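You operate a simulated robot arm through the tools that you are given. There is no shell and no other tool.

You are at the controls of a simulated robot arm. One attempt, no reset.

TASK
Set the red stop to 350 mm, lock it and lay the short locking bar in the jig.
Where things are to end (x, y in the base frame): short locking bar within 0.04 m of [0.31, 0.78].

The check looks at the end state, three seconds after you hand in, the way a careful person would. Anything else that was tipped, shoved, dropped, spilled or broken makes it a failure.

THE ROBOT
A 7-joint arm with a two-finger parallel gripper, fixed in place. Base frame: the origin is on the floor under the middle of its stand, x ahead of it, y to its left, z up; the work surface is at about z = 0.85. Units: m, rad, N and s.
It reaches about 1.372 m from its shoulder. Its first joint turns from -2.601 to 2.601 rad. Payload 3.43 kg.
The TCP is the grasp point between the finger pads, 0.03 m short of the fingertips. In the tool frame z runs along the fingers and y along their closing line. Largest opening 0.094 m; finger width 0.028, thickness 0.01; the body of the gripper, 0.05 by 0.096 m, starts 0.055 m behind the TCP.
Orientation is that of the tool frame in the base frame, as a unit quaternion [x, y, z, w]. With the fingers straight down and closing along the base's y, the tool's x points along the base's -x, its y along +y and its z along -z.

THE INTERFACE
- The arm moves only by the tool nudge_tool. Its argument "moves" is a list of rows, each an object (a shift or turn left out is 0, a gripper value left out holds the last) with "travel": the shift along the base's x, y, z in m, a list of three; "dr": the turn, a rotation vector about the base's x, y, z in rad, a list of three; "fingers": the gripper command, from -1 (shut) to 1 (fully open), values between in proportion. In form: [{"travel": [dx, dy, dz], "dr": [rx, ry, rz], "fingers": fingers}, ...]. A call has 1 to 20 rows; each row shifts and turns the commanded pose from where the row before left it. Rows are played at 5 a second. More than 0.05 m and 0.15 rad between two rows, or a gripper value outside its range, and nothing of the call is played. Where a pose cannot be reached the arm comes as near as it can. A force on the tool above 40 N (or 10 N above the force at the start of the call, whichever is more), or a blocked arm, ends the call early, and 0.2 s more pass. Each finger travels about 0.045 m/s and halts on what it meets, pressing with about 33 N; the grip force reading is that of the motor and also rises with nothing between the fingers. The clock runs only during rows and for 0.2 s after the last one: add rows that do not move to give the fingers time. The reply holds the time, the measured pose of the TCP, the force on the tool along the base axes, the opening and the grip force, in the units named above and with some noise, with the torque about the TCP (base axes, N m) and any sound that the robot's microphone picked up.
- Cameras (640 x 400 px; columns grow to the right, rows downward): "scene" is fixed at [0.3995, 0.649, 1.4194]; the picture's right is [0.92, 0.39, 0.00], its down [0.28, -0.66, -0.70] and it looks along [-0.27, 0.64, -0.72] (base axes); focal length 214 px, centre (320, 200). "wrist" rides on the gripper at [0.076, 0.014, -0.102] in the tool frame; the picture's right is [-0.18, 0.98, 0.00], its down [-0.75, -0.14, -0.64] and it looks along [-0.63, -0.12, 0.77] (tool axes); focal length 243 px, centre (320, 200). There is no depth. A picture from a camera that has moved, and an enlarged one, comes with that camera's place and axes in the base frame and with its lens.
- grab_frame(camera): a new picture of that camera. It takes no simulated time.
- close_up(camera, box): a new picture of the part [left, top, right, bottom] of that camera's present view, enlarged. It takes no simulated time.
- hand_in(): hands the job in; it is judged then, once.

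Nothing tells you positions but the pictures and the camera data. Unless the task says otherwise, let go and move clear before handing in.

The tools are called by a JSON object that holds its "method" and its "body". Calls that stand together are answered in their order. nudge_tool: Moves the arm, as the interface text tells. Its arguments: {"type":"object","properties":{"moves":{"type":"array"}},"required":["moves"]} The other tools are called the same way: grab_frame (camera) takes a picture; close_up (camera, box) takes an enlarged picture of a part of a camera's view; hand_in () hands the job in.

At the start:

```text
t: 0.0
tcp_pos: [0.2413, 0.9574, 1.2052]
tcp_rot: [0.0, 1.0, 0.0, 0.001]
ft_force: [0.8, -0.2, -0.2]
ft_torque: [0.03, -0.01, -0.01]
gripper_width: 0.0942
grip_force: 0.0
```

scene: 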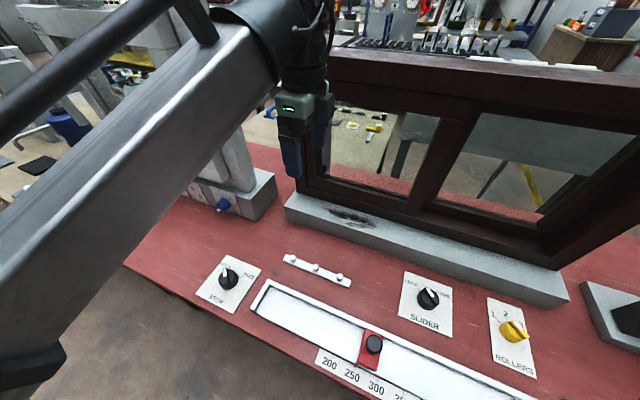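
wrist: 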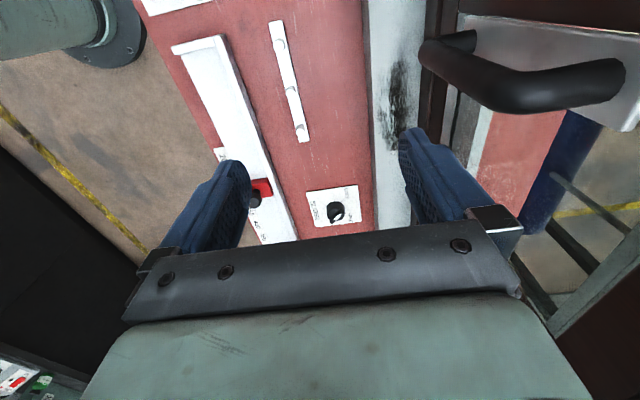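

I see a bench with a white rail carrying a red stop (scale 200, 250, 300, 35…), three dial plates and a white strip with pegs near a window frame. I'll enlarge several regions first to read the labels before moving anything.

{"method": "close_up", "body": {"camera": "scene", "box": [180, 240, 380, 365]}}

{"method": "close_up", "body": {"camera": "scene", "box": [380, 260, 560, 390]}}

{"method": "close_up", "body": {"camera": "scene", "box": [300, 310, 450, 400]}}

{"method": "close_up", "body": {"camera": "wrist", "box": [130, 0, 400, 250]}}

```text
3.20 times, centred on (280, 302) of scene
camera zoom: at [0.3995, 0.649, 1.4194], right [0.92, 0.39, 0.0], down [0.28, -0.66, -0.7], along [-0.27, 0.64, -0.72], focal length 686 px, centre (448, -128)
```

zoom: 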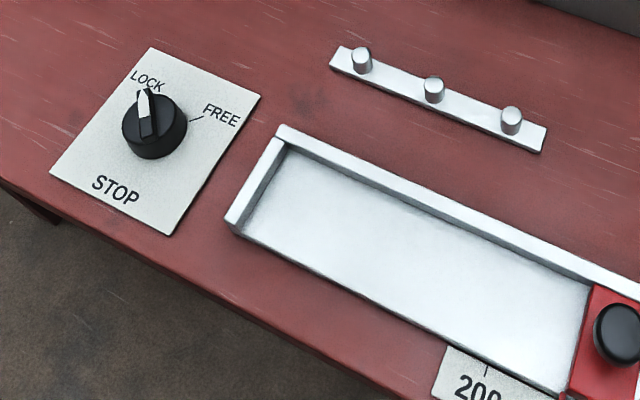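

```text
3.08 times, centred on (470, 325) of scene
camera zoom: at [0.3995, 0.649, 1.4194], right [0.92, 0.39, 0.0], down [0.28, -0.66, -0.7], along [-0.27, 0.64, -0.72], focal length 660 px, centre (-142, -185)
```

zoom: 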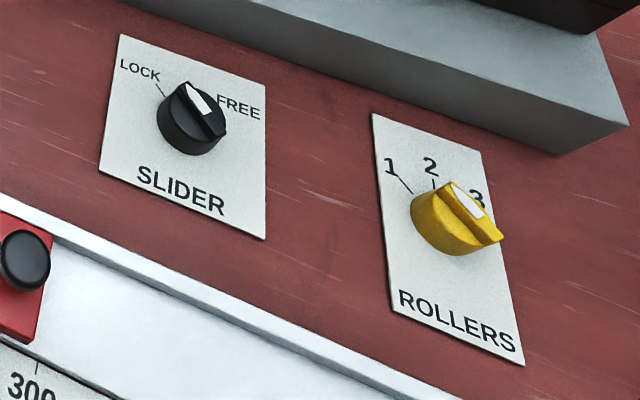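

```text
4.27 times, centred on (375, 355) of scene
camera zoom: at [0.3995, 0.649, 1.4194], right [0.92, 0.39, 0.0], down [0.28, -0.66, -0.7], along [-0.27, 0.64, -0.72], focal length 915 px, centre (85, -461)
```

zoom: 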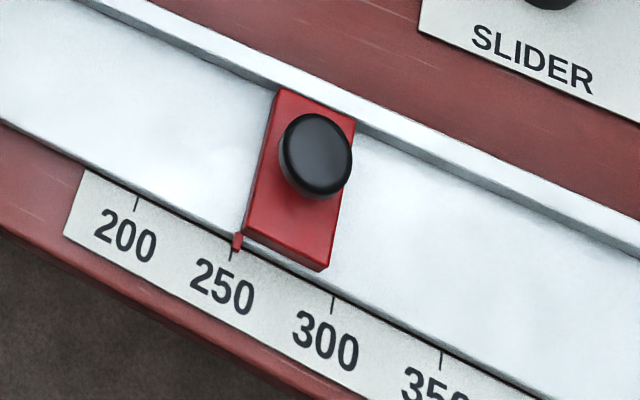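

```text
1.60 times, centred on (265, 125) of wrist
camera zoom: at [0.1646, 0.9733, 1.3082], right [0.18, 0.98, 0.0], down [0.75, -0.14, 0.64], along [0.63, -0.12, -0.77], focal length 388 px, centre (408, 320)
```

zoom: 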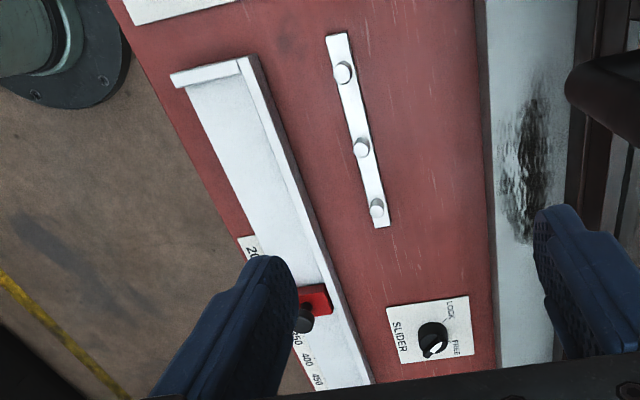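

The STOP dial (about x 0.08, y 0.78) reads LOCK, the red stop's pointer is at about 250, and the three-peg bar lies near (0.28, 0.896). The scale runs along base x, with 350 at about x = 0.543. I'll move the arm away from the window to a height above the STOP dial and look again.

{"method": "nudge_tool", "body": {"moves": [{"travel": [-0.01, -0.03, 0]}, {"travel": [-0.02, -0.03, -0.01]}, {"travel": [-0.025, -0.03, -0.015]}, {"travel": [-0.025, -0.03, -0.02]}, {"travel": [-0.025, -0.03, -0.02]}, {"travel": [-0.025, -0.02, -0.02]}, {"travel": [-0.02, -0.007, -0.02]}, {"travel": [-0.01, 0, -0.02]}, {}]}}

```text
t: 2.0
tcp_pos: [0.0831, 0.7811, 1.0801]
tcp_rot: [0.0, 1.0, -0.001, -0.001]
ft_force: [-0.2, 0.2, 0.1]
ft_torque: [0.02, -0.02, 0.01]
gripper_width: 0.0936
grip_force: 0.1
```

The arm is now at (0.083, 0.781, 1.08), above the STOP dial. I'll look with both cameras.

{"method": "grab_frame", "body": {"camera": "wrist"}}

{"method": "grab_frame", "body": {"camera": "scene"}}

```text
taken
camera wrist: at [0.0059, 0.7969, 1.183], right [0.18, 0.98, 0.0], down [0.75, -0.14, 0.64], along [0.63, -0.12, -0.77], focal length 243 px, centre (320, 200)
```

wrist: 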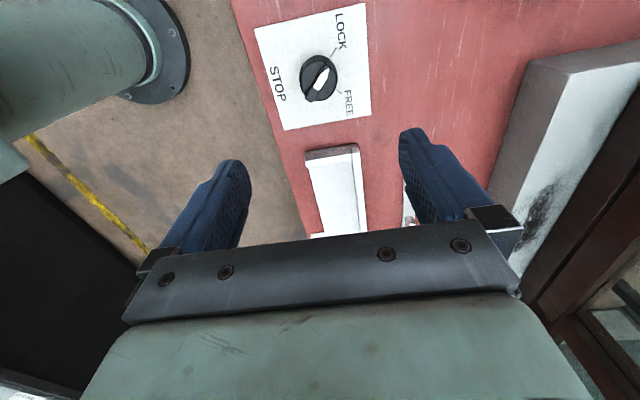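

```text
taken
```

scene: 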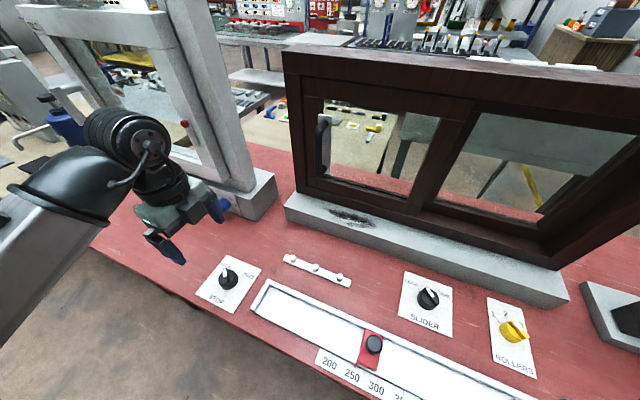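

{"method": "close_up", "body": {"camera": "wrist", "box": [240, 0, 400, 140]}}

{"method": "close_up", "body": {"camera": "scene", "box": [190, 245, 270, 315]}}

{"method": "close_up", "body": {"camera": "scene", "box": [270, 240, 370, 300]}}

```text
2.86 times, centred on (320, 70) of wrist
camera zoom: at [0.0059, 0.7969, 1.183], right [0.18, 0.98, 0.0], down [0.75, -0.14, 0.64], along [0.63, -0.12, -0.77], focal length 693 px, centre (320, 571)
```

zoom: 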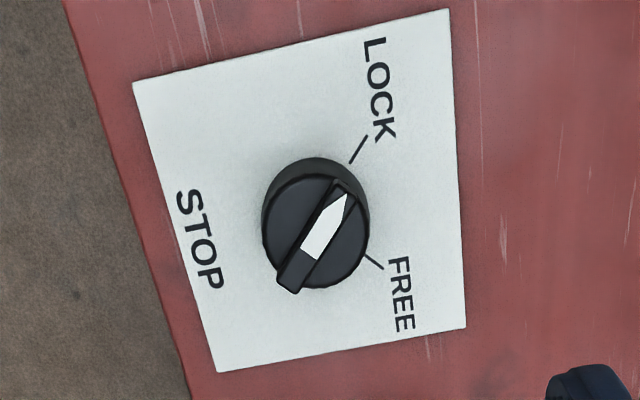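

```text
5.71 times, centred on (230, 280) of scene
camera zoom: at [0.3995, 0.649, 1.4194], right [0.92, 0.39, 0.0], down [0.28, -0.66, -0.7], along [-0.27, 0.64, -0.72], focal length 1226 px, centre (834, -257)
```

zoom: 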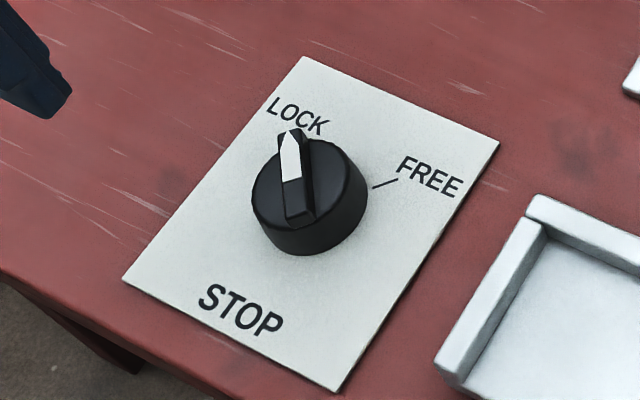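

```text
6.40 times, centred on (320, 270) of scene
camera zoom: at [0.3995, 0.649, 1.4194], right [0.92, 0.39, 0.0], down [0.28, -0.66, -0.7], along [-0.27, 0.64, -0.72], focal length 1373 px, centre (320, -248)
```

zoom: 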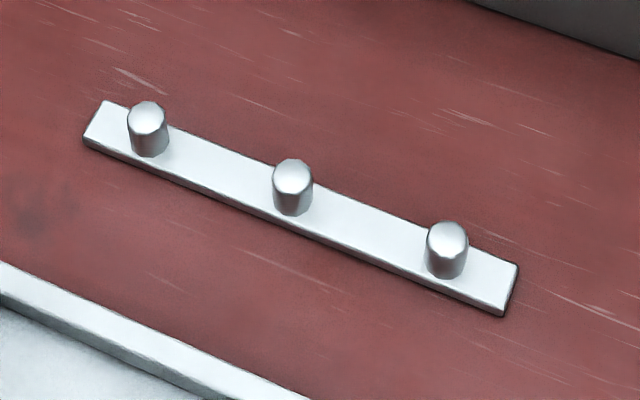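

The STOP knob is a disc about 44 mm across with a thin ridge on top. It is centred near (0.080, 0.781), the ridge top is at z≈0.882, and it points to LOCK (135°). FREE is at 45°, which is a 90° clockwise turn. I'll yaw the tool by -45° up here so the fingers straddle the ridge, and check how far the wrist can yaw.

{"method": "nudge_tool", "body": {"moves": [{"dr": [0, 0, -0.1309]}, {"dr": [0, 0, -0.1309]}, {"dr": [0, 0, -0.1309]}, {"dr": [0, 0, -0.1309]}, {"dr": [0, 0, -0.1309]}, {"dr": [0, 0, -0.1309]}, {}, {}]}}

```text
t: 3.8
tcp_pos: [0.0813, 0.7813, 1.081]
tcp_rot: [0.383, 0.924, -0.001, 0.0]
ft_force: [-0.5, 0.7, -0.3]
ft_torque: [0.01, 0.0, -0.01]
gripper_width: 0.094
grip_force: 0.1
```

The tool now closes along 45°. Before gripping I'll rehearse the whole 90° turn in the air to see whether the wrist can reach it.

{"method": "nudge_tool", "body": {"moves": [{"dr": [0, 0, -0.1428]}, {"dr": [0, 0, -0.1428]}, {"dr": [0, 0, -0.1428]}, {"dr": [0, 0, -0.1428]}, {"dr": [0, 0, -0.1428]}, {"dr": [0, 0, -0.1428]}, {"dr": [0, 0, -0.1428]}, {"dr": [0, 0, -0.1428]}, {"dr": [0, 0, -0.1428]}, {"dr": [0, 0, -0.1428]}, {"dr": [0, 0, -0.1428]}, {}, {}]}}

```text
t: 6.6
tcp_pos: [0.0876, 0.7796, 1.0801]
tcp_rot: [0.678, 0.735, 0.0, 0.001]
ft_force: [-0.2, 0.2, 0.4]
ft_torque: [0.01, -0.02, 0.03]
gripper_width: 0.0939
grip_force: 0.1
out of reach, approached as far as the arm can: row 5, 6, 7, 8, 9, 10, 11
```

The wrist stops at about -85° of yaw, so I'll approach from the positive side instead (+135° turning to +45°). First I'll rotate back and see where the commanded pose is.

{"method": "nudge_tool", "body": {"moves": [{"dr": [0, 0, 0.1428]}, {"dr": [0, 0, 0.1428]}, {"dr": [0, 0, 0.1428]}, {"dr": [0, 0, 0.1428]}, {"dr": [0, 0, 0.1428]}, {"dr": [0, 0, 0.1428]}, {"dr": [0, 0, 0.1428]}, {"dr": [0, 0, 0.1428]}, {"dr": [0, 0, 0.1428]}, {"dr": [0, 0, 0.1428]}, {"dr": [0, 0, 0.1428]}, {}, {}]}}

```text
t: 9.4
tcp_pos: [0.0865, 0.7803, 1.079]
tcp_rot: [-0.042, 0.999, 0.001, 0.001]
ft_force: [0.3, -0.6, -0.9]
ft_torque: [0.0, -0.01, 0.03]
gripper_width: 0.094
grip_force: 0.1
```

{"method": "nudge_tool", "body": {"moves": [{"dr": [0, 0, 0.1425]}, {"dr": [0, 0, 0.1425]}, {"dr": [0, 0, 0.1425]}, {"dr": [0, 0, 0.1425]}, {"dr": [0, 0, 0.1425]}, {"dr": [0, 0, 0.1425]}, {"dr": [0, 0, 0.1425]}, {"dr": [0, 0, 0.1425]}, {"dr": [0, 0, 0.1425]}, {"dr": [0, 0, 0.1425]}, {"dr": [0, 0, 0.1425]}, {"dr": [0, 0, 0.1425]}, {"dr": [0, 0, 0.1425]}, {"dr": [0, 0, 0.1425]}, {"dr": [0, 0, 0.1425]}, {"dr": [0, 0, 0.1425]}, {}, {}]}}

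```text
t: 13.2
tcp_pos: [0.0886, 0.7811, 1.0795]
tcp_rot: [0.924, -0.381, 0.0, 0.001]
ft_force: [-1.2, -0.2, 0.7]
ft_torque: [0.0, -0.03, 0.01]
gripper_width: 0.0942
grip_force: 0.0
```

Yaw +135° is reachable and reached. I'll check the view from here.

{"method": "grab_frame", "body": {"camera": "wrist"}}

{"method": "grab_frame", "body": {"camera": "scene"}}

```text
taken
camera wrist: at [0.132, 0.7178, 1.1835], right [-0.82, -0.57, 0.0], down [-0.44, 0.63, 0.64], along [-0.37, 0.53, -0.77], focal length 243 px, centre (320, 200)
```

wrist: 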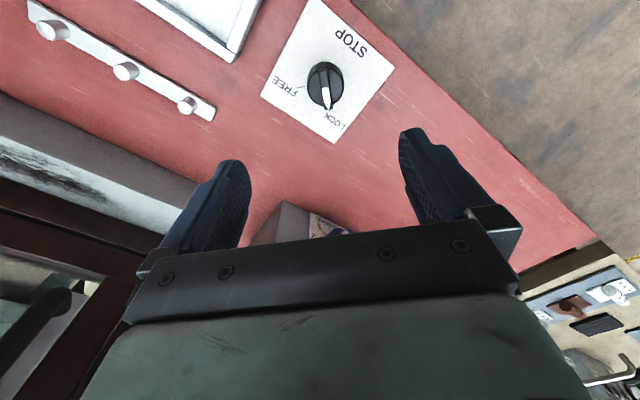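

```text
taken
```

scene: 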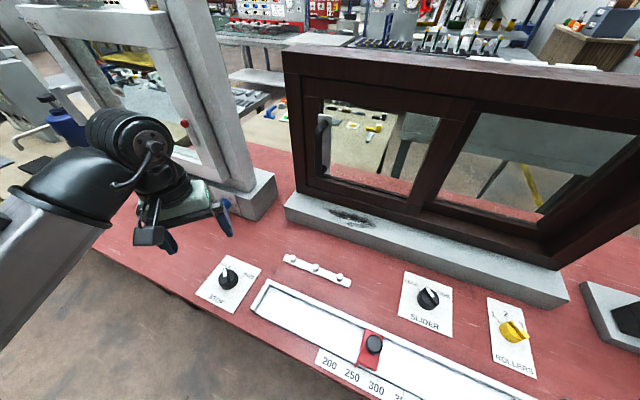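

{"method": "close_up", "body": {"camera": "wrist", "box": [250, 20, 410, 120]}}

```text
4.00 times, centred on (330, 70) of wrist
camera zoom: at [0.132, 0.7178, 1.1835], right [-0.82, -0.57, 0.0], down [-0.44, 0.63, 0.64], along [-0.37, 0.53, -0.77], focal length 970 px, centre (280, 720)
```

zoom: 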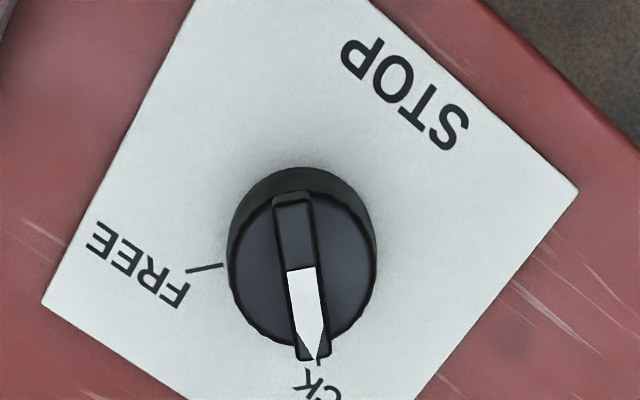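

Both views put the knob centre at (0.0795, 0.7817), with the ridge along 135° and the disc top at about z 0.876. I'll line up over it and go down part of the way with the fingers half closed.

{"method": "nudge_tool", "body": {"moves": [{"travel": [-0.0085, 0.0005, -0.03], "fingers": 0.0}, {"travel": [0, 0, -0.03]}, {"travel": [0, 0, -0.03]}, {"travel": [0, 0, -0.03]}, {}, {}]}}

```text
t: 14.6
tcp_pos: [0.0782, 0.7805, 0.9599]
tcp_rot: [0.925, -0.38, 0.0, 0.0]
ft_force: [0.2, 0.5, 0.6]
ft_torque: [0.0, 0.0, 0.02]
gripper_width: 0.0472
grip_force: 0.0
```

{"method": "grab_frame", "body": {"camera": "wrist"}}

{"method": "close_up", "body": {"camera": "scene", "box": [170, 220, 290, 310]}}

```text
taken
camera wrist: at [0.1229, 0.719, 1.0631], right [-0.82, -0.57, 0.0], down [-0.44, 0.63, 0.64], along [-0.37, 0.53, -0.77], focal length 243 px, centre (320, 200)
```

wrist: 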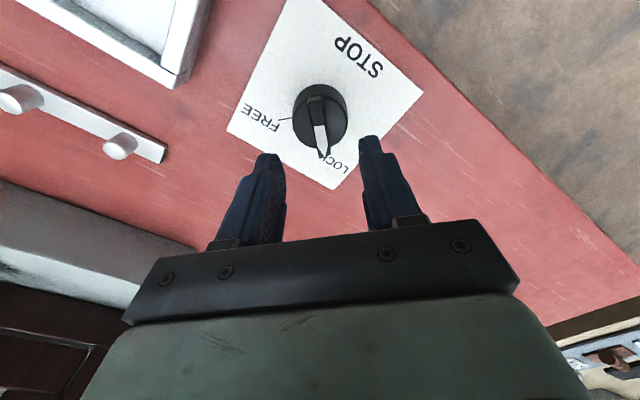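

```text
4.44 times, centred on (230, 265) of scene
camera zoom: at [0.3995, 0.649, 1.4194], right [0.92, 0.39, 0.0], down [0.28, -0.66, -0.7], along [-0.27, 0.64, -0.72], focal length 953 px, centre (720, -89)
```

zoom: 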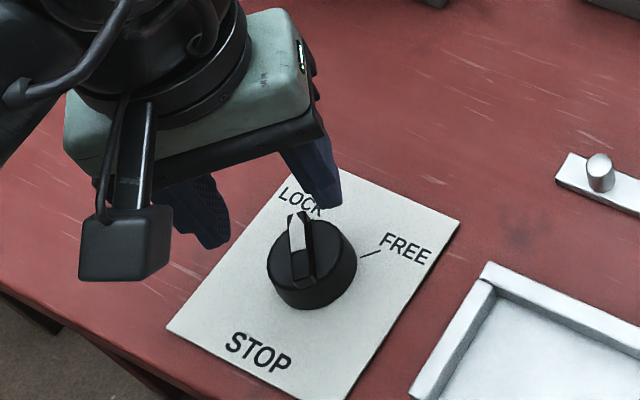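

The fingers straddle the ridge correctly. I'll lower to about z 0.909, just above the disc top, and close on the ridge.

{"method": "nudge_tool", "body": {"moves": [{"travel": [0.0012, 0.001, -0.02]}, {"travel": [0, 0, -0.015]}, {"travel": [0, 0, -0.01]}, {"travel": [0, 0, -0.005]}, {}]}}

```text
t: 15.8
tcp_pos: [0.0799, 0.7814, 0.9113]
tcp_rot: [0.925, -0.38, 0.0, 0.001]
ft_force: [-0.2, -0.4, 0.4]
ft_torque: [0.02, -0.05, 0.03]
gripper_width: 0.0473
grip_force: 0.1
```

{"method": "close_up", "body": {"camera": "scene", "box": [190, 230, 270, 300]}}

{"method": "close_up", "body": {"camera": "wrist", "box": [220, 60, 420, 240]}}

```text
5.71 times, centred on (230, 265) of scene
camera zoom: at [0.3995, 0.649, 1.4194], right [0.92, 0.39, 0.0], down [0.28, -0.66, -0.7], along [-0.27, 0.64, -0.72], focal length 1226 px, centre (834, -171)
```

zoom: 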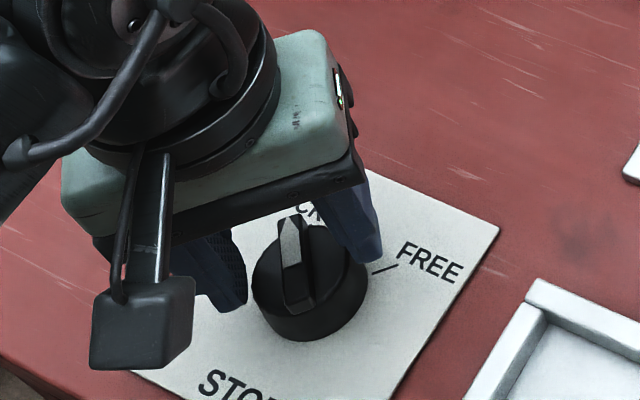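

```text
2.22 times, centred on (320, 150) of wrist
camera zoom: at [0.1239, 0.7197, 1.0136], right [-0.82, -0.57, 0.0], down [-0.44, 0.63, 0.64], along [-0.37, 0.53, -0.77], focal length 539 px, centre (320, 311)
```

zoom: 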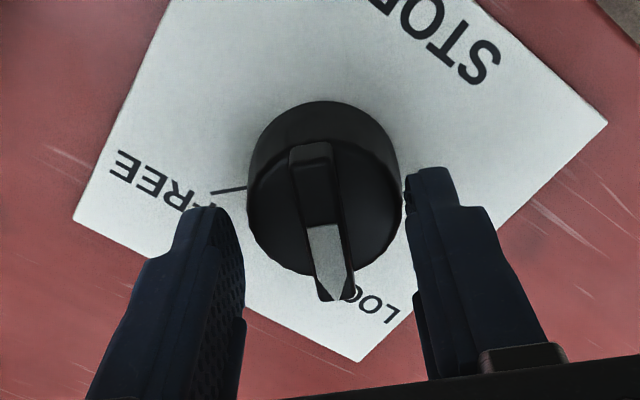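

{"method": "nudge_tool", "body": {"moves": [{"travel": [0, 0, -0.001], "fingers": -0.5}, {"fingers": -0.7}, {"fingers": -1}, {"fingers": -1}, {"fingers": -1}]}}

```text
t: 17.0
tcp_pos: [0.0787, 0.7803, 0.9102]
tcp_rot: [0.925, -0.38, 0.001, 0.001]
ft_force: [-12.1, -12.7, 22.7]
ft_torque: [-0.81, 0.38, -0.03]
gripper_width: 0.0431
grip_force: 45.4
```

The fingers stopped at 43 mm, which is the disc's diameter and not the ridge's thickness. The fingertips must be lower on the disc than I thought, so I'll look before doing anything.

{"method": "close_up", "body": {"camera": "scene", "box": [190, 230, 270, 300]}}

{"method": "close_up", "body": {"camera": "wrist", "box": [220, 60, 420, 240]}}

```text
5.71 times, centred on (230, 265) of scene
camera zoom: at [0.3995, 0.649, 1.4194], right [0.92, 0.39, 0.0], down [0.28, -0.66, -0.7], along [-0.27, 0.64, -0.72], focal length 1226 px, centre (834, -171)
```

zoom: 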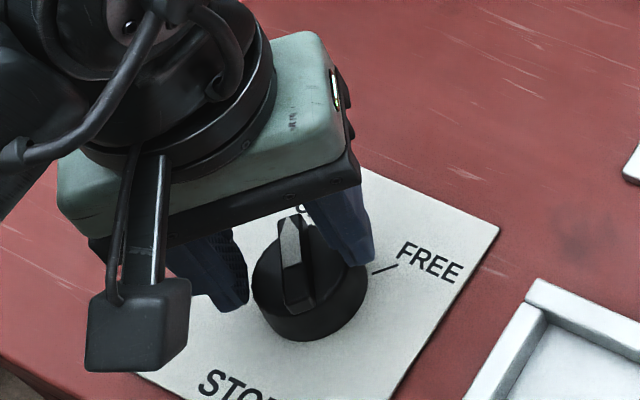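

```text
2.22 times, centred on (320, 150) of wrist
camera zoom: at [0.123, 0.7186, 1.0134], right [-0.82, -0.57, 0.0], down [-0.44, 0.63, 0.64], along [-0.37, 0.53, -0.77], focal length 539 px, centre (320, 311)
```

zoom: 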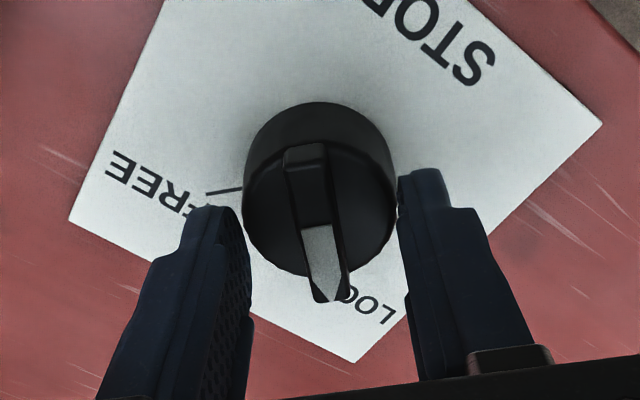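

The fingertips caught on the disc's top rim, so the disc top is at about 0.880 and the ridge rises to about 0.888. I'll open, go up 3 mm and close on the ridge again.

{"method": "nudge_tool", "body": {"moves": [{"fingers": 0.0}, {"fingers": 0.0}, {"travel": [0.001, 0.001, 0.003]}, {"fingers": -0.4}, {"fingers": -0.6}, {"fingers": -0.75}, {"fingers": -0.75}]}}

```text
t: 18.6
tcp_pos: [0.0829, 0.7824, 0.9124]
tcp_rot: [0.924, -0.381, 0.0, -0.001]
ft_force: [-8.1, -9.7, 5.5]
ft_torque: [-0.32, 0.23, -0.1]
gripper_width: 0.0193
grip_force: 6.5
```

{"method": "nudge_tool", "body": {"moves": [{"fingers": -0.8}, {"fingers": -0.9}, {"fingers": -0.9}]}}

{"method": "close_up", "body": {"camera": "wrist", "box": [220, 60, 420, 240]}}

{"method": "close_up", "body": {"camera": "scene", "box": [190, 230, 270, 300]}}

```text
t: 19.4
tcp_pos: [0.081, 0.7823, 0.9118]
tcp_rot: [0.925, -0.38, 0.0, 0.0]
ft_force: [-12.4, -13.8, 4.5]
ft_torque: [-0.36, 0.24, -0.27]
gripper_width: 0.0155
grip_force: 9.4
```

```text
2.22 times, centred on (320, 150) of wrist
camera zoom: at [0.1248, 0.7198, 1.0156], right [-0.82, -0.57, 0.0], down [-0.44, 0.63, 0.64], along [-0.37, 0.53, -0.77], focal length 539 px, centre (320, 311)
```

zoom: 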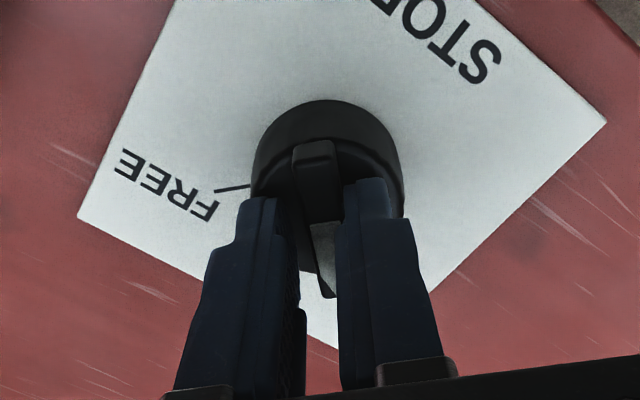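

```text
5.71 times, centred on (230, 265) of scene
camera zoom: at [0.3995, 0.649, 1.4194], right [0.92, 0.39, 0.0], down [0.28, -0.66, -0.7], along [-0.27, 0.64, -0.72], focal length 1226 px, centre (834, -171)
```

zoom: 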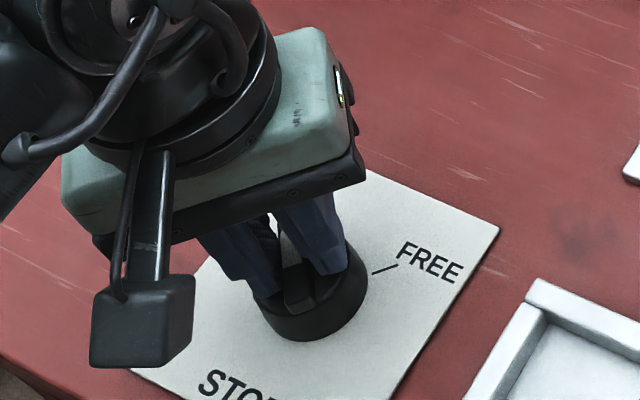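

The fingers now straddle the ridge, but the tool sits about 2 mm too far toward (+x, +y) and only one finger is touching. I'll centre it and close fully.

{"method": "nudge_tool", "body": {"moves": [{"travel": [-0.0015, -0.0015, 0]}, {"fingers": -1}, {"fingers": -1}, {}]}}

```text
t: 20.4
tcp_pos: [0.0805, 0.7802, 0.9118]
tcp_rot: [0.925, -0.381, -0.001, 0.001]
ft_force: [-12.5, -14.7, 2.7]
ft_torque: [-0.22, 0.38, -0.31]
gripper_width: 0.0109
grip_force: 44.0
```

{"method": "nudge_tool", "body": {"moves": [{"travel": [-0.001, -0.001, 0]}, {}]}}

```text
t: 21.0
tcp_pos: [0.0798, 0.7802, 0.9117]
tcp_rot: [0.925, -0.38, -0.001, 0.001]
ft_force: [-8.3, -9.4, 3.1]
ft_torque: [-0.35, 0.1, -0.25]
gripper_width: 0.0109
grip_force: 44.3
```

{"method": "nudge_tool", "body": {"moves": [{"travel": [-0.0015, -0.0015, 0]}, {}]}}

```text
t: 21.6
tcp_pos: [0.0792, 0.7796, 0.9126]
tcp_rot: [0.924, -0.381, 0.001, -0.002]
ft_force: [6.2, 5.3, 0.5]
ft_torque: [0.16, -0.07, -0.19]
gripper_width: 0.0108
grip_force: 44.7
```

The ridge is gripped (10.8 mm) and the forces are nearly balanced. I'll turn clockwise toward FREE, starting with a few rows.

{"method": "nudge_tool", "body": {"moves": [{"travel": [0.0006, 0.0006, 0], "dr": [0, 0, -0.05]}, {"dr": [0, 0, -0.1]}, {"dr": [0, 0, -0.1]}, {"dr": [0, 0, -0.1]}, {}]}}

```text
t: 22.8
tcp_pos: [0.0801, 0.781, 0.9131]
tcp_rot: [0.844, -0.537, 0.0, -0.001]
ft_force: [19.4, 17.9, 15.4]
ft_torque: [-0.59, -0.8, 0.01]
gripper_width: 0.0112
grip_force: 44.1
```

{"method": "close_up", "body": {"camera": "wrist", "box": [220, 60, 420, 240]}}

{"method": "close_up", "body": {"camera": "scene", "box": [190, 230, 270, 300]}}

```text
2.22 times, centred on (320, 150) of wrist
camera zoom: at [0.0984, 0.7068, 1.0154], right [-0.97, -0.25, 0.0], down [-0.19, 0.74, 0.64], along [-0.16, 0.62, -0.77], focal length 539 px, centre (320, 311)
```

zoom: 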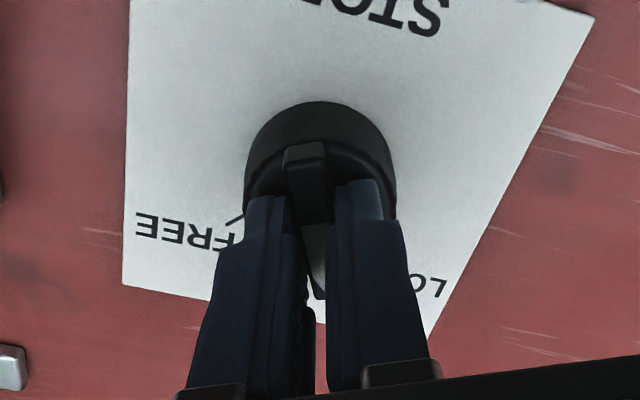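

```text
5.71 times, centred on (230, 265) of scene
camera zoom: at [0.3995, 0.649, 1.4194], right [0.92, 0.39, 0.0], down [0.28, -0.66, -0.7], along [-0.27, 0.64, -0.72], focal length 1226 px, centre (834, -171)
```

zoom: 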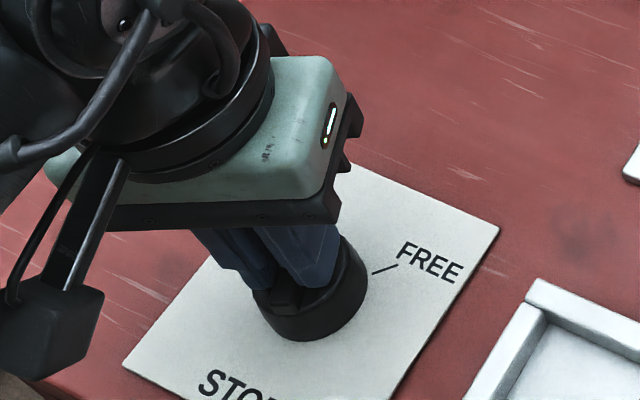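

The knob is turning with the gripper. I'll ease the side load and carry on.

{"method": "nudge_tool", "body": {"moves": [{"travel": [0.0015, 0.0014, 0.001]}, {"dr": [0, 0, -0.1]}, {"dr": [0, 0, -0.1]}, {}]}}

```text
t: 23.8
tcp_pos: [0.0803, 0.7814, 0.9124]
tcp_rot: [0.786, -0.618, 0.001, 0.001]
ft_force: [11.4, 1.0, -12.4]
ft_torque: [1.41, -0.04, 0.03]
gripper_width: 0.0109
grip_force: 44.5
```

{"method": "nudge_tool", "body": {"moves": [{"travel": [0.0008, 0, -0.0007]}, {"dr": [0, 0, -0.1]}, {"dr": [0, 0, -0.1]}, {}]}}

```text
t: 24.8
tcp_pos: [0.08, 0.7812, 0.9124]
tcp_rot: [0.721, -0.693, 0.001, 0.001]
ft_force: [-0.3, -7.6, -7.1]
ft_torque: [-0.33, -0.04, -0.01]
gripper_width: 0.011
grip_force: 44.4
```

{"method": "nudge_tool", "body": {"moves": [{"travel": [0, -0.0004, -0.0003], "dr": [0, 0, -0.1]}, {"dr": [0, 0, -0.1]}, {"dr": [0, 0, -0.1]}, {}]}}

```text
t: 25.8
tcp_pos: [0.08, 0.7798, 0.9115]
tcp_rot: [-0.61, 0.793, 0.0, -0.002]
ft_force: [-6.8, -7.2, -6.3]
ft_torque: [-1.58, 0.45, 0.02]
gripper_width: 0.0109
grip_force: 45.1
```

{"method": "nudge_tool", "body": {"moves": [{"travel": [-0.0004, -0.0004, -0.0003], "dr": [0, 0, -0.1]}, {"dr": [0, 0, -0.1]}, {"dr": [0, 0, -0.1]}, {}]}}

```text
t: 26.8
tcp_pos: [0.0803, 0.7807, 0.9127]
tcp_rot: [-0.483, 0.876, 0.001, 0.0]
ft_force: [-3.3, -1.9, 2.4]
ft_torque: [-1.29, 0.8, -0.02]
gripper_width: 0.0108
grip_force: 44.1
```

{"method": "nudge_tool", "body": {"moves": [{"dr": [0, 0, -0.08]}, {"dr": [0, 0, -0.08]}, {"dr": [0, 0, -0.06]}, {}]}}

{"method": "close_up", "body": {"camera": "wrist", "box": [220, 60, 420, 240]}}

{"method": "close_up", "body": {"camera": "scene", "box": [190, 230, 270, 300]}}

```text
t: 27.8
tcp_pos: [0.0806, 0.7802, 0.9114]
tcp_rot: [-0.386, 0.923, 0.001, 0.0]
ft_force: [4.1, 6.1, 0.5]
ft_torque: [-0.34, 0.36, 0.0]
gripper_width: 0.0107
grip_force: 44.8
```

```text
2.22 times, centred on (320, 150) of wrist
camera zoom: at [0.0163, 0.7375, 1.0154], right [-0.57, 0.82, 0.0], down [0.63, 0.43, 0.64], along [0.53, 0.37, -0.77], focal length 539 px, centre (320, 311)
```

zoom: 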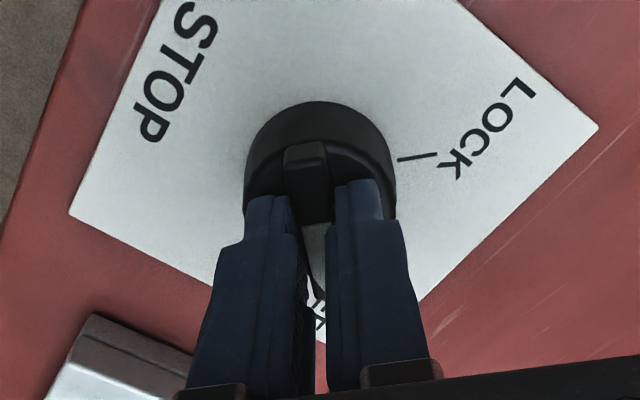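

```text
5.71 times, centred on (230, 265) of scene
camera zoom: at [0.3995, 0.649, 1.4194], right [0.92, 0.39, 0.0], down [0.28, -0.66, -0.7], along [-0.27, 0.64, -0.72], focal length 1226 px, centre (834, -171)
```

zoom: 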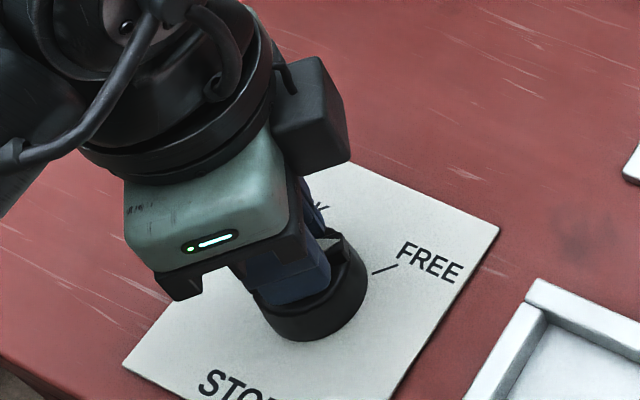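

The knob is at 45°, which is FREE, with no residual torque. I'll let go, lift off and check that the pointer stayed there.

{"method": "nudge_tool", "body": {"moves": [{"fingers": -0.5}, {"fingers": 0.0}, {}, {"travel": [0, 0, 0.02]}, {"travel": [0, 0, 0.04]}, {"travel": [0, 0, 0.05]}, {}]}}

{"method": "close_up", "body": {"camera": "wrist", "box": [220, 0, 420, 160]}}

{"method": "close_up", "body": {"camera": "scene", "box": [190, 245, 270, 315]}}

```text
t: 29.4
tcp_pos: [0.0804, 0.7792, 1.0215]
tcp_rot: [-0.385, 0.923, 0.001, -0.001]
ft_force: [-0.4, -0.1, 0.3]
ft_torque: [-0.02, -0.01, 0.01]
gripper_width: 0.0471
grip_force: 0.1
```

```text
2.50 times, centred on (320, 80) of wrist
camera zoom: at [0.0172, 0.7366, 1.1248], right [-0.57, 0.82, 0.0], down [0.63, 0.44, 0.64], along [0.53, 0.37, -0.77], focal length 606 px, centre (320, 500)
```

zoom: 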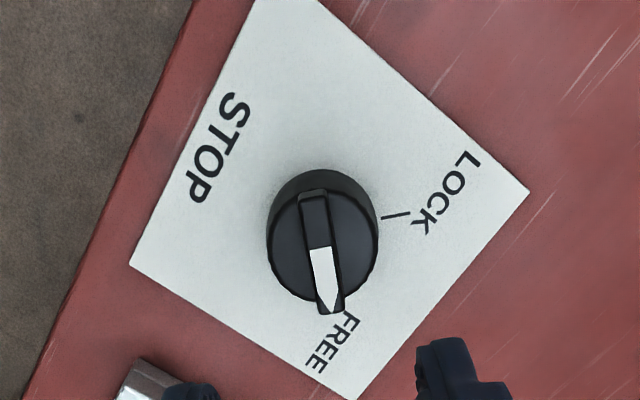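

```text
5.71 times, centred on (230, 280) of scene
camera zoom: at [0.3995, 0.649, 1.4194], right [0.92, 0.39, 0.0], down [0.28, -0.66, -0.7], along [-0.27, 0.64, -0.72], focal length 1226 px, centre (834, -257)
```

zoom: 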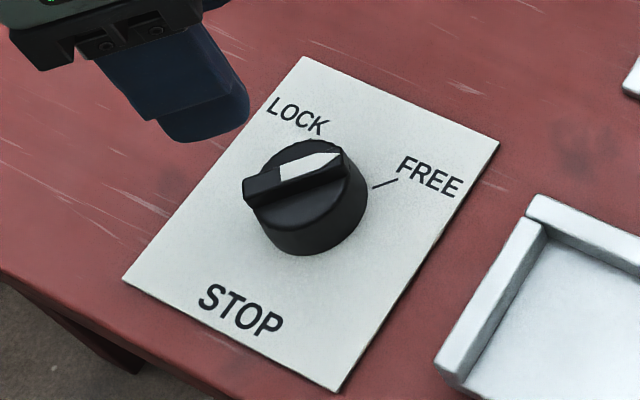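

STOP now reads FREE. Next I'll move above the red stop (its black knob is near (0.466, 0.779)), yawing to +90° so the fingers close along x, and look at it.

{"method": "nudge_tool", "body": {"moves": [{"travel": [0.01, 0, 0.03], "dr": [0, 0, 0.0785]}, {"travel": [0.04, 0, 0.03], "dr": [0, 0, 0.0785]}, {"travel": [0.045, 0, 0], "dr": [0, 0, 0.0785]}, {"travel": [0.045, 0, 0], "dr": [0, 0, 0.0785]}, {"travel": [0.045, 0, 0], "dr": [0, 0, 0.0785]}, {"travel": [0.045, 0, 0], "dr": [0, 0, 0.0785]}, {"travel": [0.045, 0, 0], "dr": [0, 0, 0.0785]}, {"travel": [0.045, 0, 0], "dr": [0, 0, 0.0785]}, {"travel": [0.045, 0, 0], "dr": [0, 0, 0.0785]}, {"travel": [0.02, 0, 0], "dr": [0, 0, 0.0785]}, {}, {}]}}

{"method": "grab_frame", "body": {"camera": "wrist"}}

{"method": "grab_frame", "body": {"camera": "scene"}}

```text
t: 32.0
tcp_pos: [0.4652, 0.7801, 1.0817]
tcp_rot: [0.71, -0.704, -0.001, 0.0]
ft_force: [-0.4, 0.2, -0.4]
ft_torque: [0.01, -0.04, -0.01]
gripper_width: 0.0469
grip_force: 0.1
```

```text
taken
camera wrist: at [0.4511, 0.7044, 1.1846], right [-0.98, 0.18, 0.0], down [0.14, 0.75, 0.64], along [0.11, 0.63, -0.77], focal length 243 px, centre (320, 200)
```

wrist: 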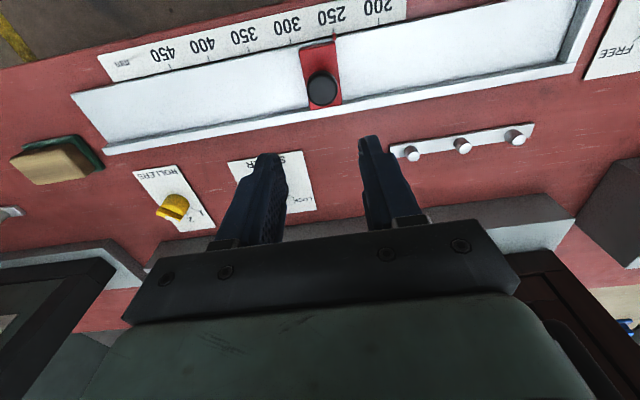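

```text
taken
```

scene: 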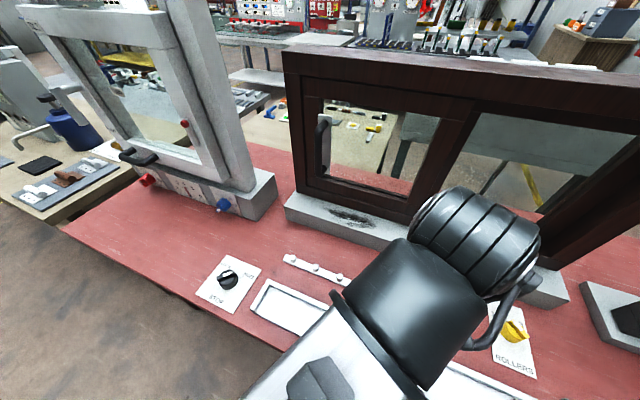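

{"method": "close_up", "body": {"camera": "wrist", "box": [230, 0, 410, 130]}}

{"method": "close_up", "body": {"camera": "wrist", "box": [90, 0, 270, 130]}}

```text
3.08 times, centred on (320, 65) of wrist
camera zoom: at [0.4511, 0.7044, 1.1846], right [-0.98, 0.18, 0.0], down [0.14, 0.75, 0.64], along [0.11, 0.63, -0.77], focal length 746 px, centre (320, 615)
```

zoom: 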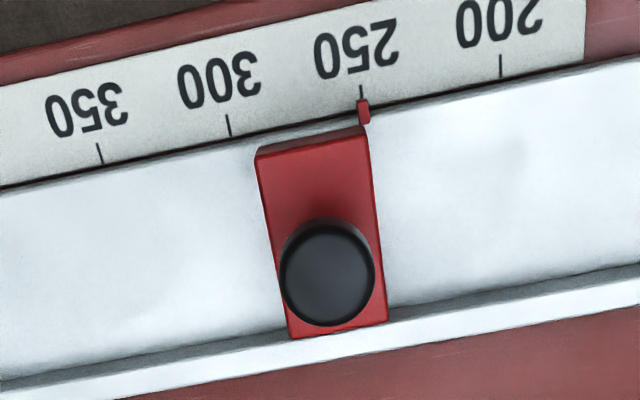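

```text
3.08 times, centred on (180, 65) of wrist
camera zoom: at [0.4511, 0.7044, 1.1846], right [-0.98, 0.18, 0.0], down [0.14, 0.75, 0.64], along [0.11, 0.63, -0.77], focal length 746 px, centre (751, 615)
```

zoom: 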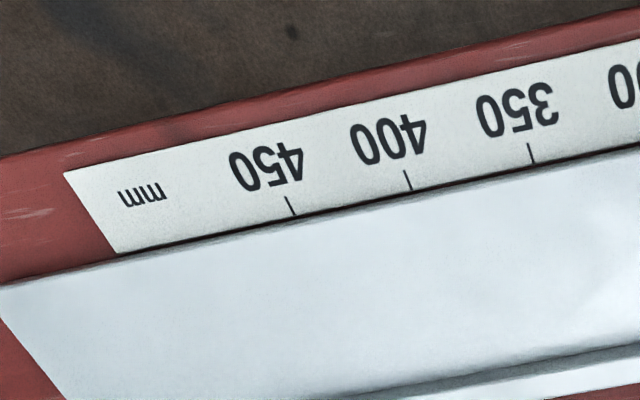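

The red block is about 41 mm wide (x 0.441 to 0.482) with a 33 mm black knob on top. The pointer is at 250 and the 350 tick is 0.100 m further along +x. I'll widen the fingers and lower part of the way over the block.

{"method": "nudge_tool", "body": {"moves": [{"travel": [-0.0035, -0.003, -0.03], "fingers": 0.45}, {"travel": [0, 0, -0.04]}, {"travel": [0, 0, -0.04]}, {"travel": [0, 0, -0.02]}, {}, {}]}}

{"method": "grab_frame", "body": {"camera": "wrist"}}

{"method": "grab_frame", "body": {"camera": "scene"}}

```text
t: 33.4
tcp_pos: [0.4634, 0.7746, 0.9518]
tcp_rot: [0.71, -0.705, -0.001, 0.0]
ft_force: [0.2, 0.2, 0.1]
ft_torque: [0.06, -0.01, 0.01]
gripper_width: 0.068
grip_force: 0.0
```

```text
taken
camera wrist: at [0.4496, 0.701, 1.0543], right [-0.98, 0.18, 0.0], down [0.14, 0.75, 0.64], along [0.11, 0.63, -0.77], focal length 243 px, centre (320, 200)
```

wrist: 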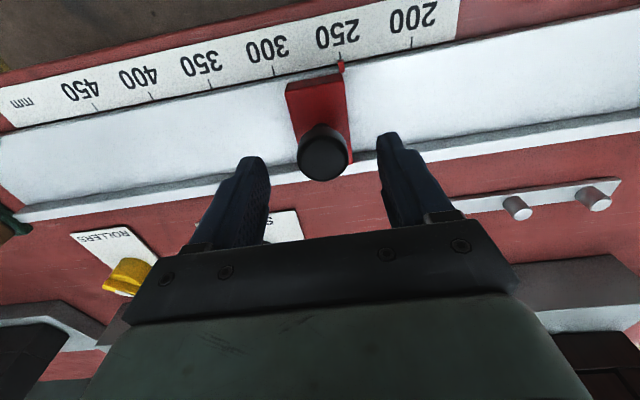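

```text
taken
```

scene: 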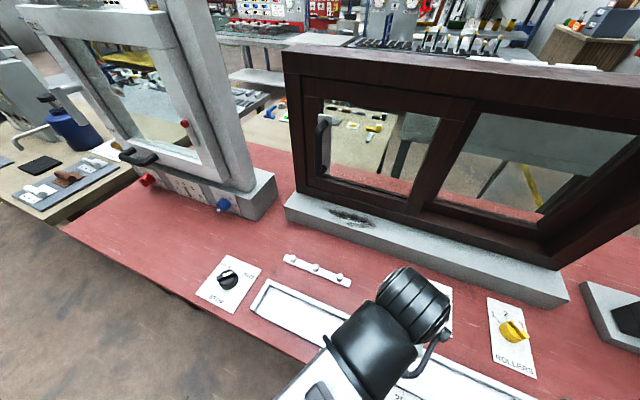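

{"method": "close_up", "body": {"camera": "wrist", "box": [220, 40, 420, 220]}}

```text
2.22 times, centred on (320, 130) of wrist
camera zoom: at [0.4496, 0.701, 1.0543], right [-0.98, 0.18, 0.0], down [0.14, 0.75, 0.64], along [0.11, 0.63, -0.77], focal length 539 px, centre (320, 356)
```

zoom: 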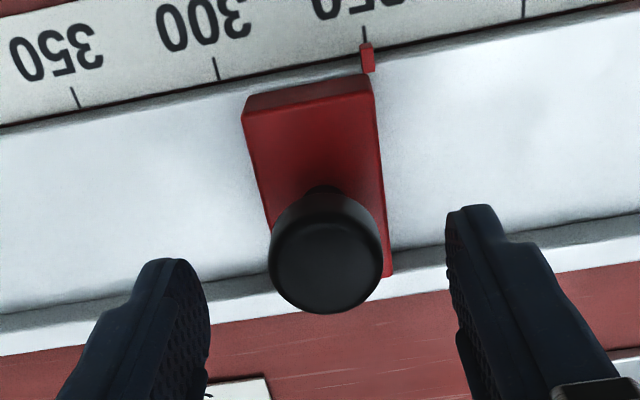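

The knob is a mushroom head about 33 mm across at (0.462, 0.776), with its top at z≈0.918. The block top is at about 0.877. I'll lower to TCP z≈0.918, which keeps the tips about 11 mm above the block, and grip the head along x.

{"method": "nudge_tool", "body": {"moves": [{"travel": [-0.0015, 0.001, -0.017]}, {"travel": [0, 0, -0.017]}, {}, {"fingers": 0.0}, {"fingers": -0.2}, {"fingers": -0.4}, {}]}}

```text
t: 35.0
tcp_pos: [0.4614, 0.7766, 0.9178]
tcp_rot: [0.709, -0.706, -0.001, 0.001]
ft_force: [-0.5, -0.1, 1.6]
ft_torque: [-0.01, 0.06, -0.01]
gripper_width: 0.0313
grip_force: 39.7
```

The head is gripped at 31 mm with almost no side load. I'll slide it along +x gently at first to confirm it moves freely.

{"method": "nudge_tool", "body": {"moves": [{"fingers": -0.5}, {"travel": [0.005, 0, 0]}, {"travel": [0.005, 0, 0]}, {}]}}

{"method": "close_up", "body": {"camera": "wrist", "box": [220, 40, 420, 220]}}

```text
t: 36.0
tcp_pos: [0.4716, 0.7789, 0.918]
tcp_rot: [0.709, -0.705, -0.001, 0.0]
ft_force: [-1.1, -2.6, -2.1]
ft_torque: [0.17, 0.1, 0.09]
gripper_width: 0.0312
grip_force: 44.9
```

```text
2.22 times, centred on (320, 130) of wrist
camera zoom: at [0.4575, 0.702, 1.021], right [-0.98, 0.18, 0.0], down [0.14, 0.75, 0.64], along [0.11, 0.63, -0.77], focal length 539 px, centre (320, 356)
```

zoom: 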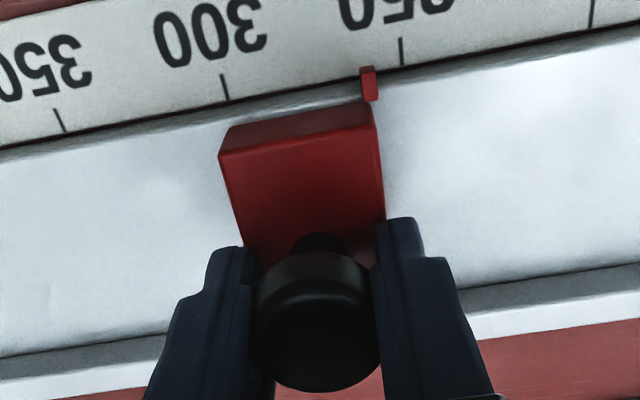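

The pointer moved to about 260 with hardly any resistance. I'll carry on another 0.088 m and then read the scale.

{"method": "nudge_tool", "body": {"moves": [{"travel": [0.01, 0, 0]}, {"travel": [0.01, 0, 0]}, {"travel": [0.01, 0, 0]}, {"travel": [0.01, 0, 0]}, {"travel": [0.01, 0, 0]}, {"travel": [0.01, 0, 0]}, {"travel": [0.01, 0, 0]}, {"travel": [0.01, 0, 0]}, {"travel": [0.006, 0, 0]}, {"travel": [0.002, 0, 0]}, {}, {}]}}

{"method": "grab_frame", "body": {"camera": "wrist"}}

{"method": "close_up", "body": {"camera": "wrist", "box": [260, 20, 420, 120]}}

```text
t: 38.6
tcp_pos: [0.5582, 0.7773, 0.9184]
tcp_rot: [0.709, -0.705, 0.001, 0.001]
ft_force: [0.1, -20.7, -18.2]
ft_torque: [-0.05, 0.01, 0.06]
gripper_width: 0.0312
grip_force: 44.9
```

```text
taken
camera wrist: at [0.5442, 0.7023, 1.0211], right [-0.98, 0.18, 0.0], down [0.14, 0.76, 0.64], along [0.11, 0.63, -0.77], focal length 243 px, centre (320, 200)
```

wrist: 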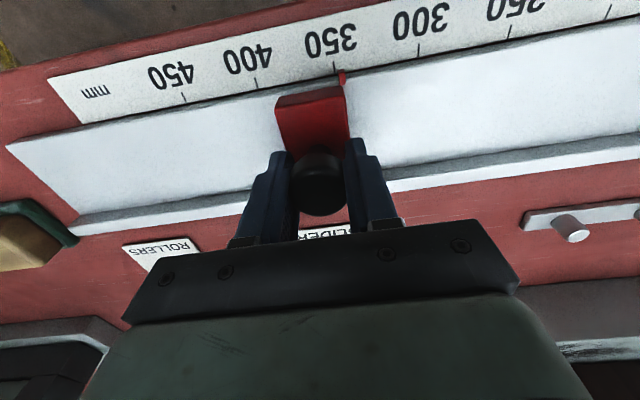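

```text
4.00 times, centred on (340, 70) of wrist
camera zoom: at [0.5442, 0.7023, 1.0211], right [-0.98, 0.18, 0.0], down [0.14, 0.76, 0.64], along [0.11, 0.63, -0.77], focal length 970 px, centre (240, 720)
```

zoom: 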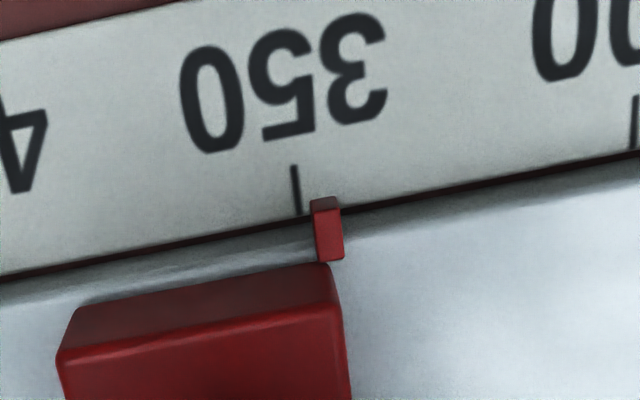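

The pointer reads about 346 now, just short of the 350 tick, and there is some y/z side load. I'll relieve that load and nudge forward about 3.5 mm.

{"method": "nudge_tool", "body": {"moves": [{"travel": [0, -0.0012, -0.001]}, {"travel": [0.0018, 0, 0]}, {"travel": [0.0018, 0, 0]}, {}, {}]}}

{"method": "close_up", "body": {"camera": "wrist", "box": [260, 20, 420, 120]}}

```text
t: 39.8
tcp_pos: [0.5618, 0.777, 0.9175]
tcp_rot: [0.71, -0.704, -0.001, -0.001]
ft_force: [-0.1, -5.7, 5.1]
ft_torque: [-0.19, 0.08, 0.07]
gripper_width: 0.0307
grip_force: 45.3
```

```text
4.00 times, centred on (340, 70) of wrist
camera zoom: at [0.5479, 0.7019, 1.0209], right [-0.98, 0.18, 0.0], down [0.14, 0.75, 0.64], along [0.11, 0.63, -0.77], focal length 970 px, centre (240, 720)
```

zoom: 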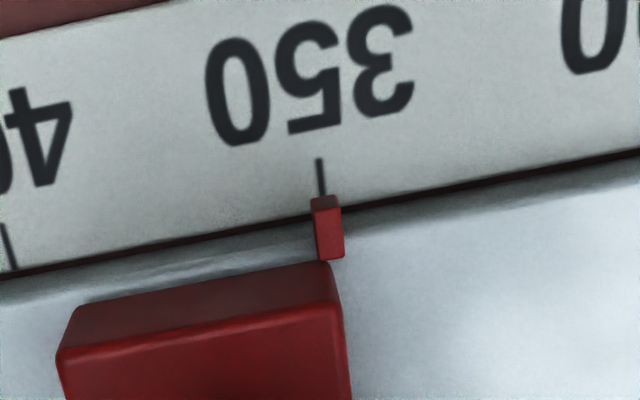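

The pointer is now on the 350 tick to within about half a millimetre. I'll release, lift straight up and check that it stays there.

{"method": "nudge_tool", "body": {"moves": [{"fingers": -0.3}, {"fingers": 0.0}, {"fingers": 0.3}, {}, {"travel": [0, 0, 0.02]}, {"travel": [0, 0, 0.03]}, {"travel": [0, 0, 0.03]}, {}]}}

{"method": "close_up", "body": {"camera": "wrist", "box": [260, 0, 420, 100]}}

{"method": "grab_frame", "body": {"camera": "wrist"}}

```text
t: 41.6
tcp_pos: [0.561, 0.7761, 0.9976]
tcp_rot: [0.709, -0.705, 0.0, 0.001]
ft_force: [0.4, -0.5, -0.3]
ft_torque: [-0.02, -0.03, 0.02]
gripper_width: 0.0611
grip_force: 0.1
```

```text
4.00 times, centred on (340, 50) of wrist
camera zoom: at [0.5471, 0.7006, 1.1005], right [-0.98, 0.18, 0.0], down [0.14, 0.75, 0.64], along [0.11, 0.63, -0.77], focal length 970 px, centre (240, 800)
```

zoom: 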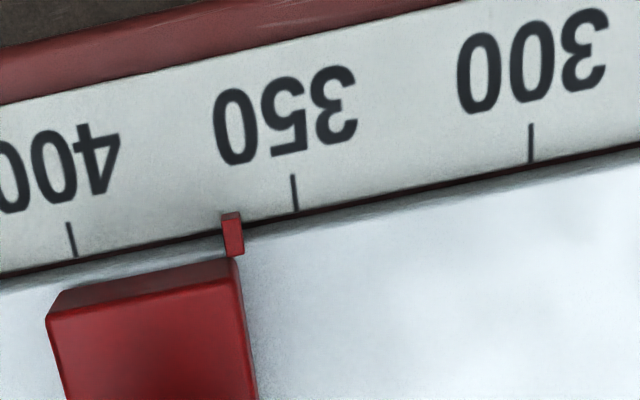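

```text
taken
camera wrist: at [0.5471, 0.7006, 1.1005], right [-0.98, 0.18, 0.0], down [0.14, 0.75, 0.64], along [0.11, 0.63, -0.77], focal length 243 px, centre (320, 200)
```

wrist: 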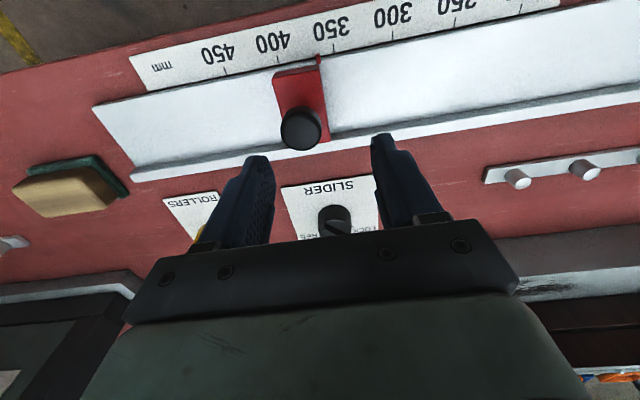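

When I let go, the stop drifted to about 364, so it slides with very little friction and one finger pushed it as it opened. I'll wait a moment to see whether it's still moving.

{"method": "nudge_tool", "body": {"moves": [{}, {}, {}, {}]}}

{"method": "close_up", "body": {"camera": "wrist", "box": [240, 0, 400, 100]}}

```text
t: 42.6
tcp_pos: [0.5612, 0.775, 0.9968]
tcp_rot: [0.709, -0.705, -0.001, 0.0]
ft_force: [-1.2, 0.0, -0.4]
ft_torque: [0.01, 0.03, 0.01]
gripper_width: 0.0611
grip_force: 0.0
```

```text
4.00 times, centred on (320, 50) of wrist
camera zoom: at [0.5471, 0.7007, 1.1003], right [-0.98, 0.18, 0.0], down [0.14, 0.75, 0.64], along [0.11, 0.63, -0.77], focal length 970 px, centre (320, 800)
```

zoom: 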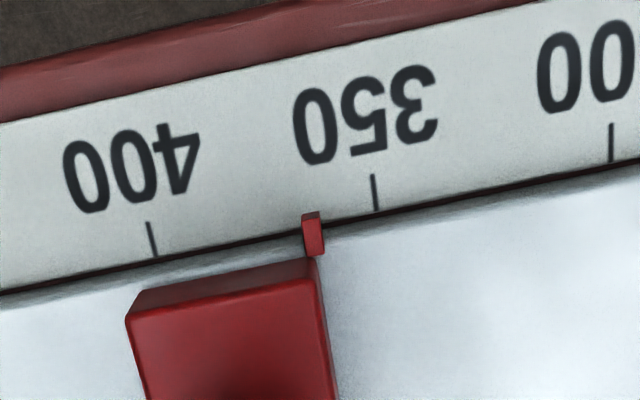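

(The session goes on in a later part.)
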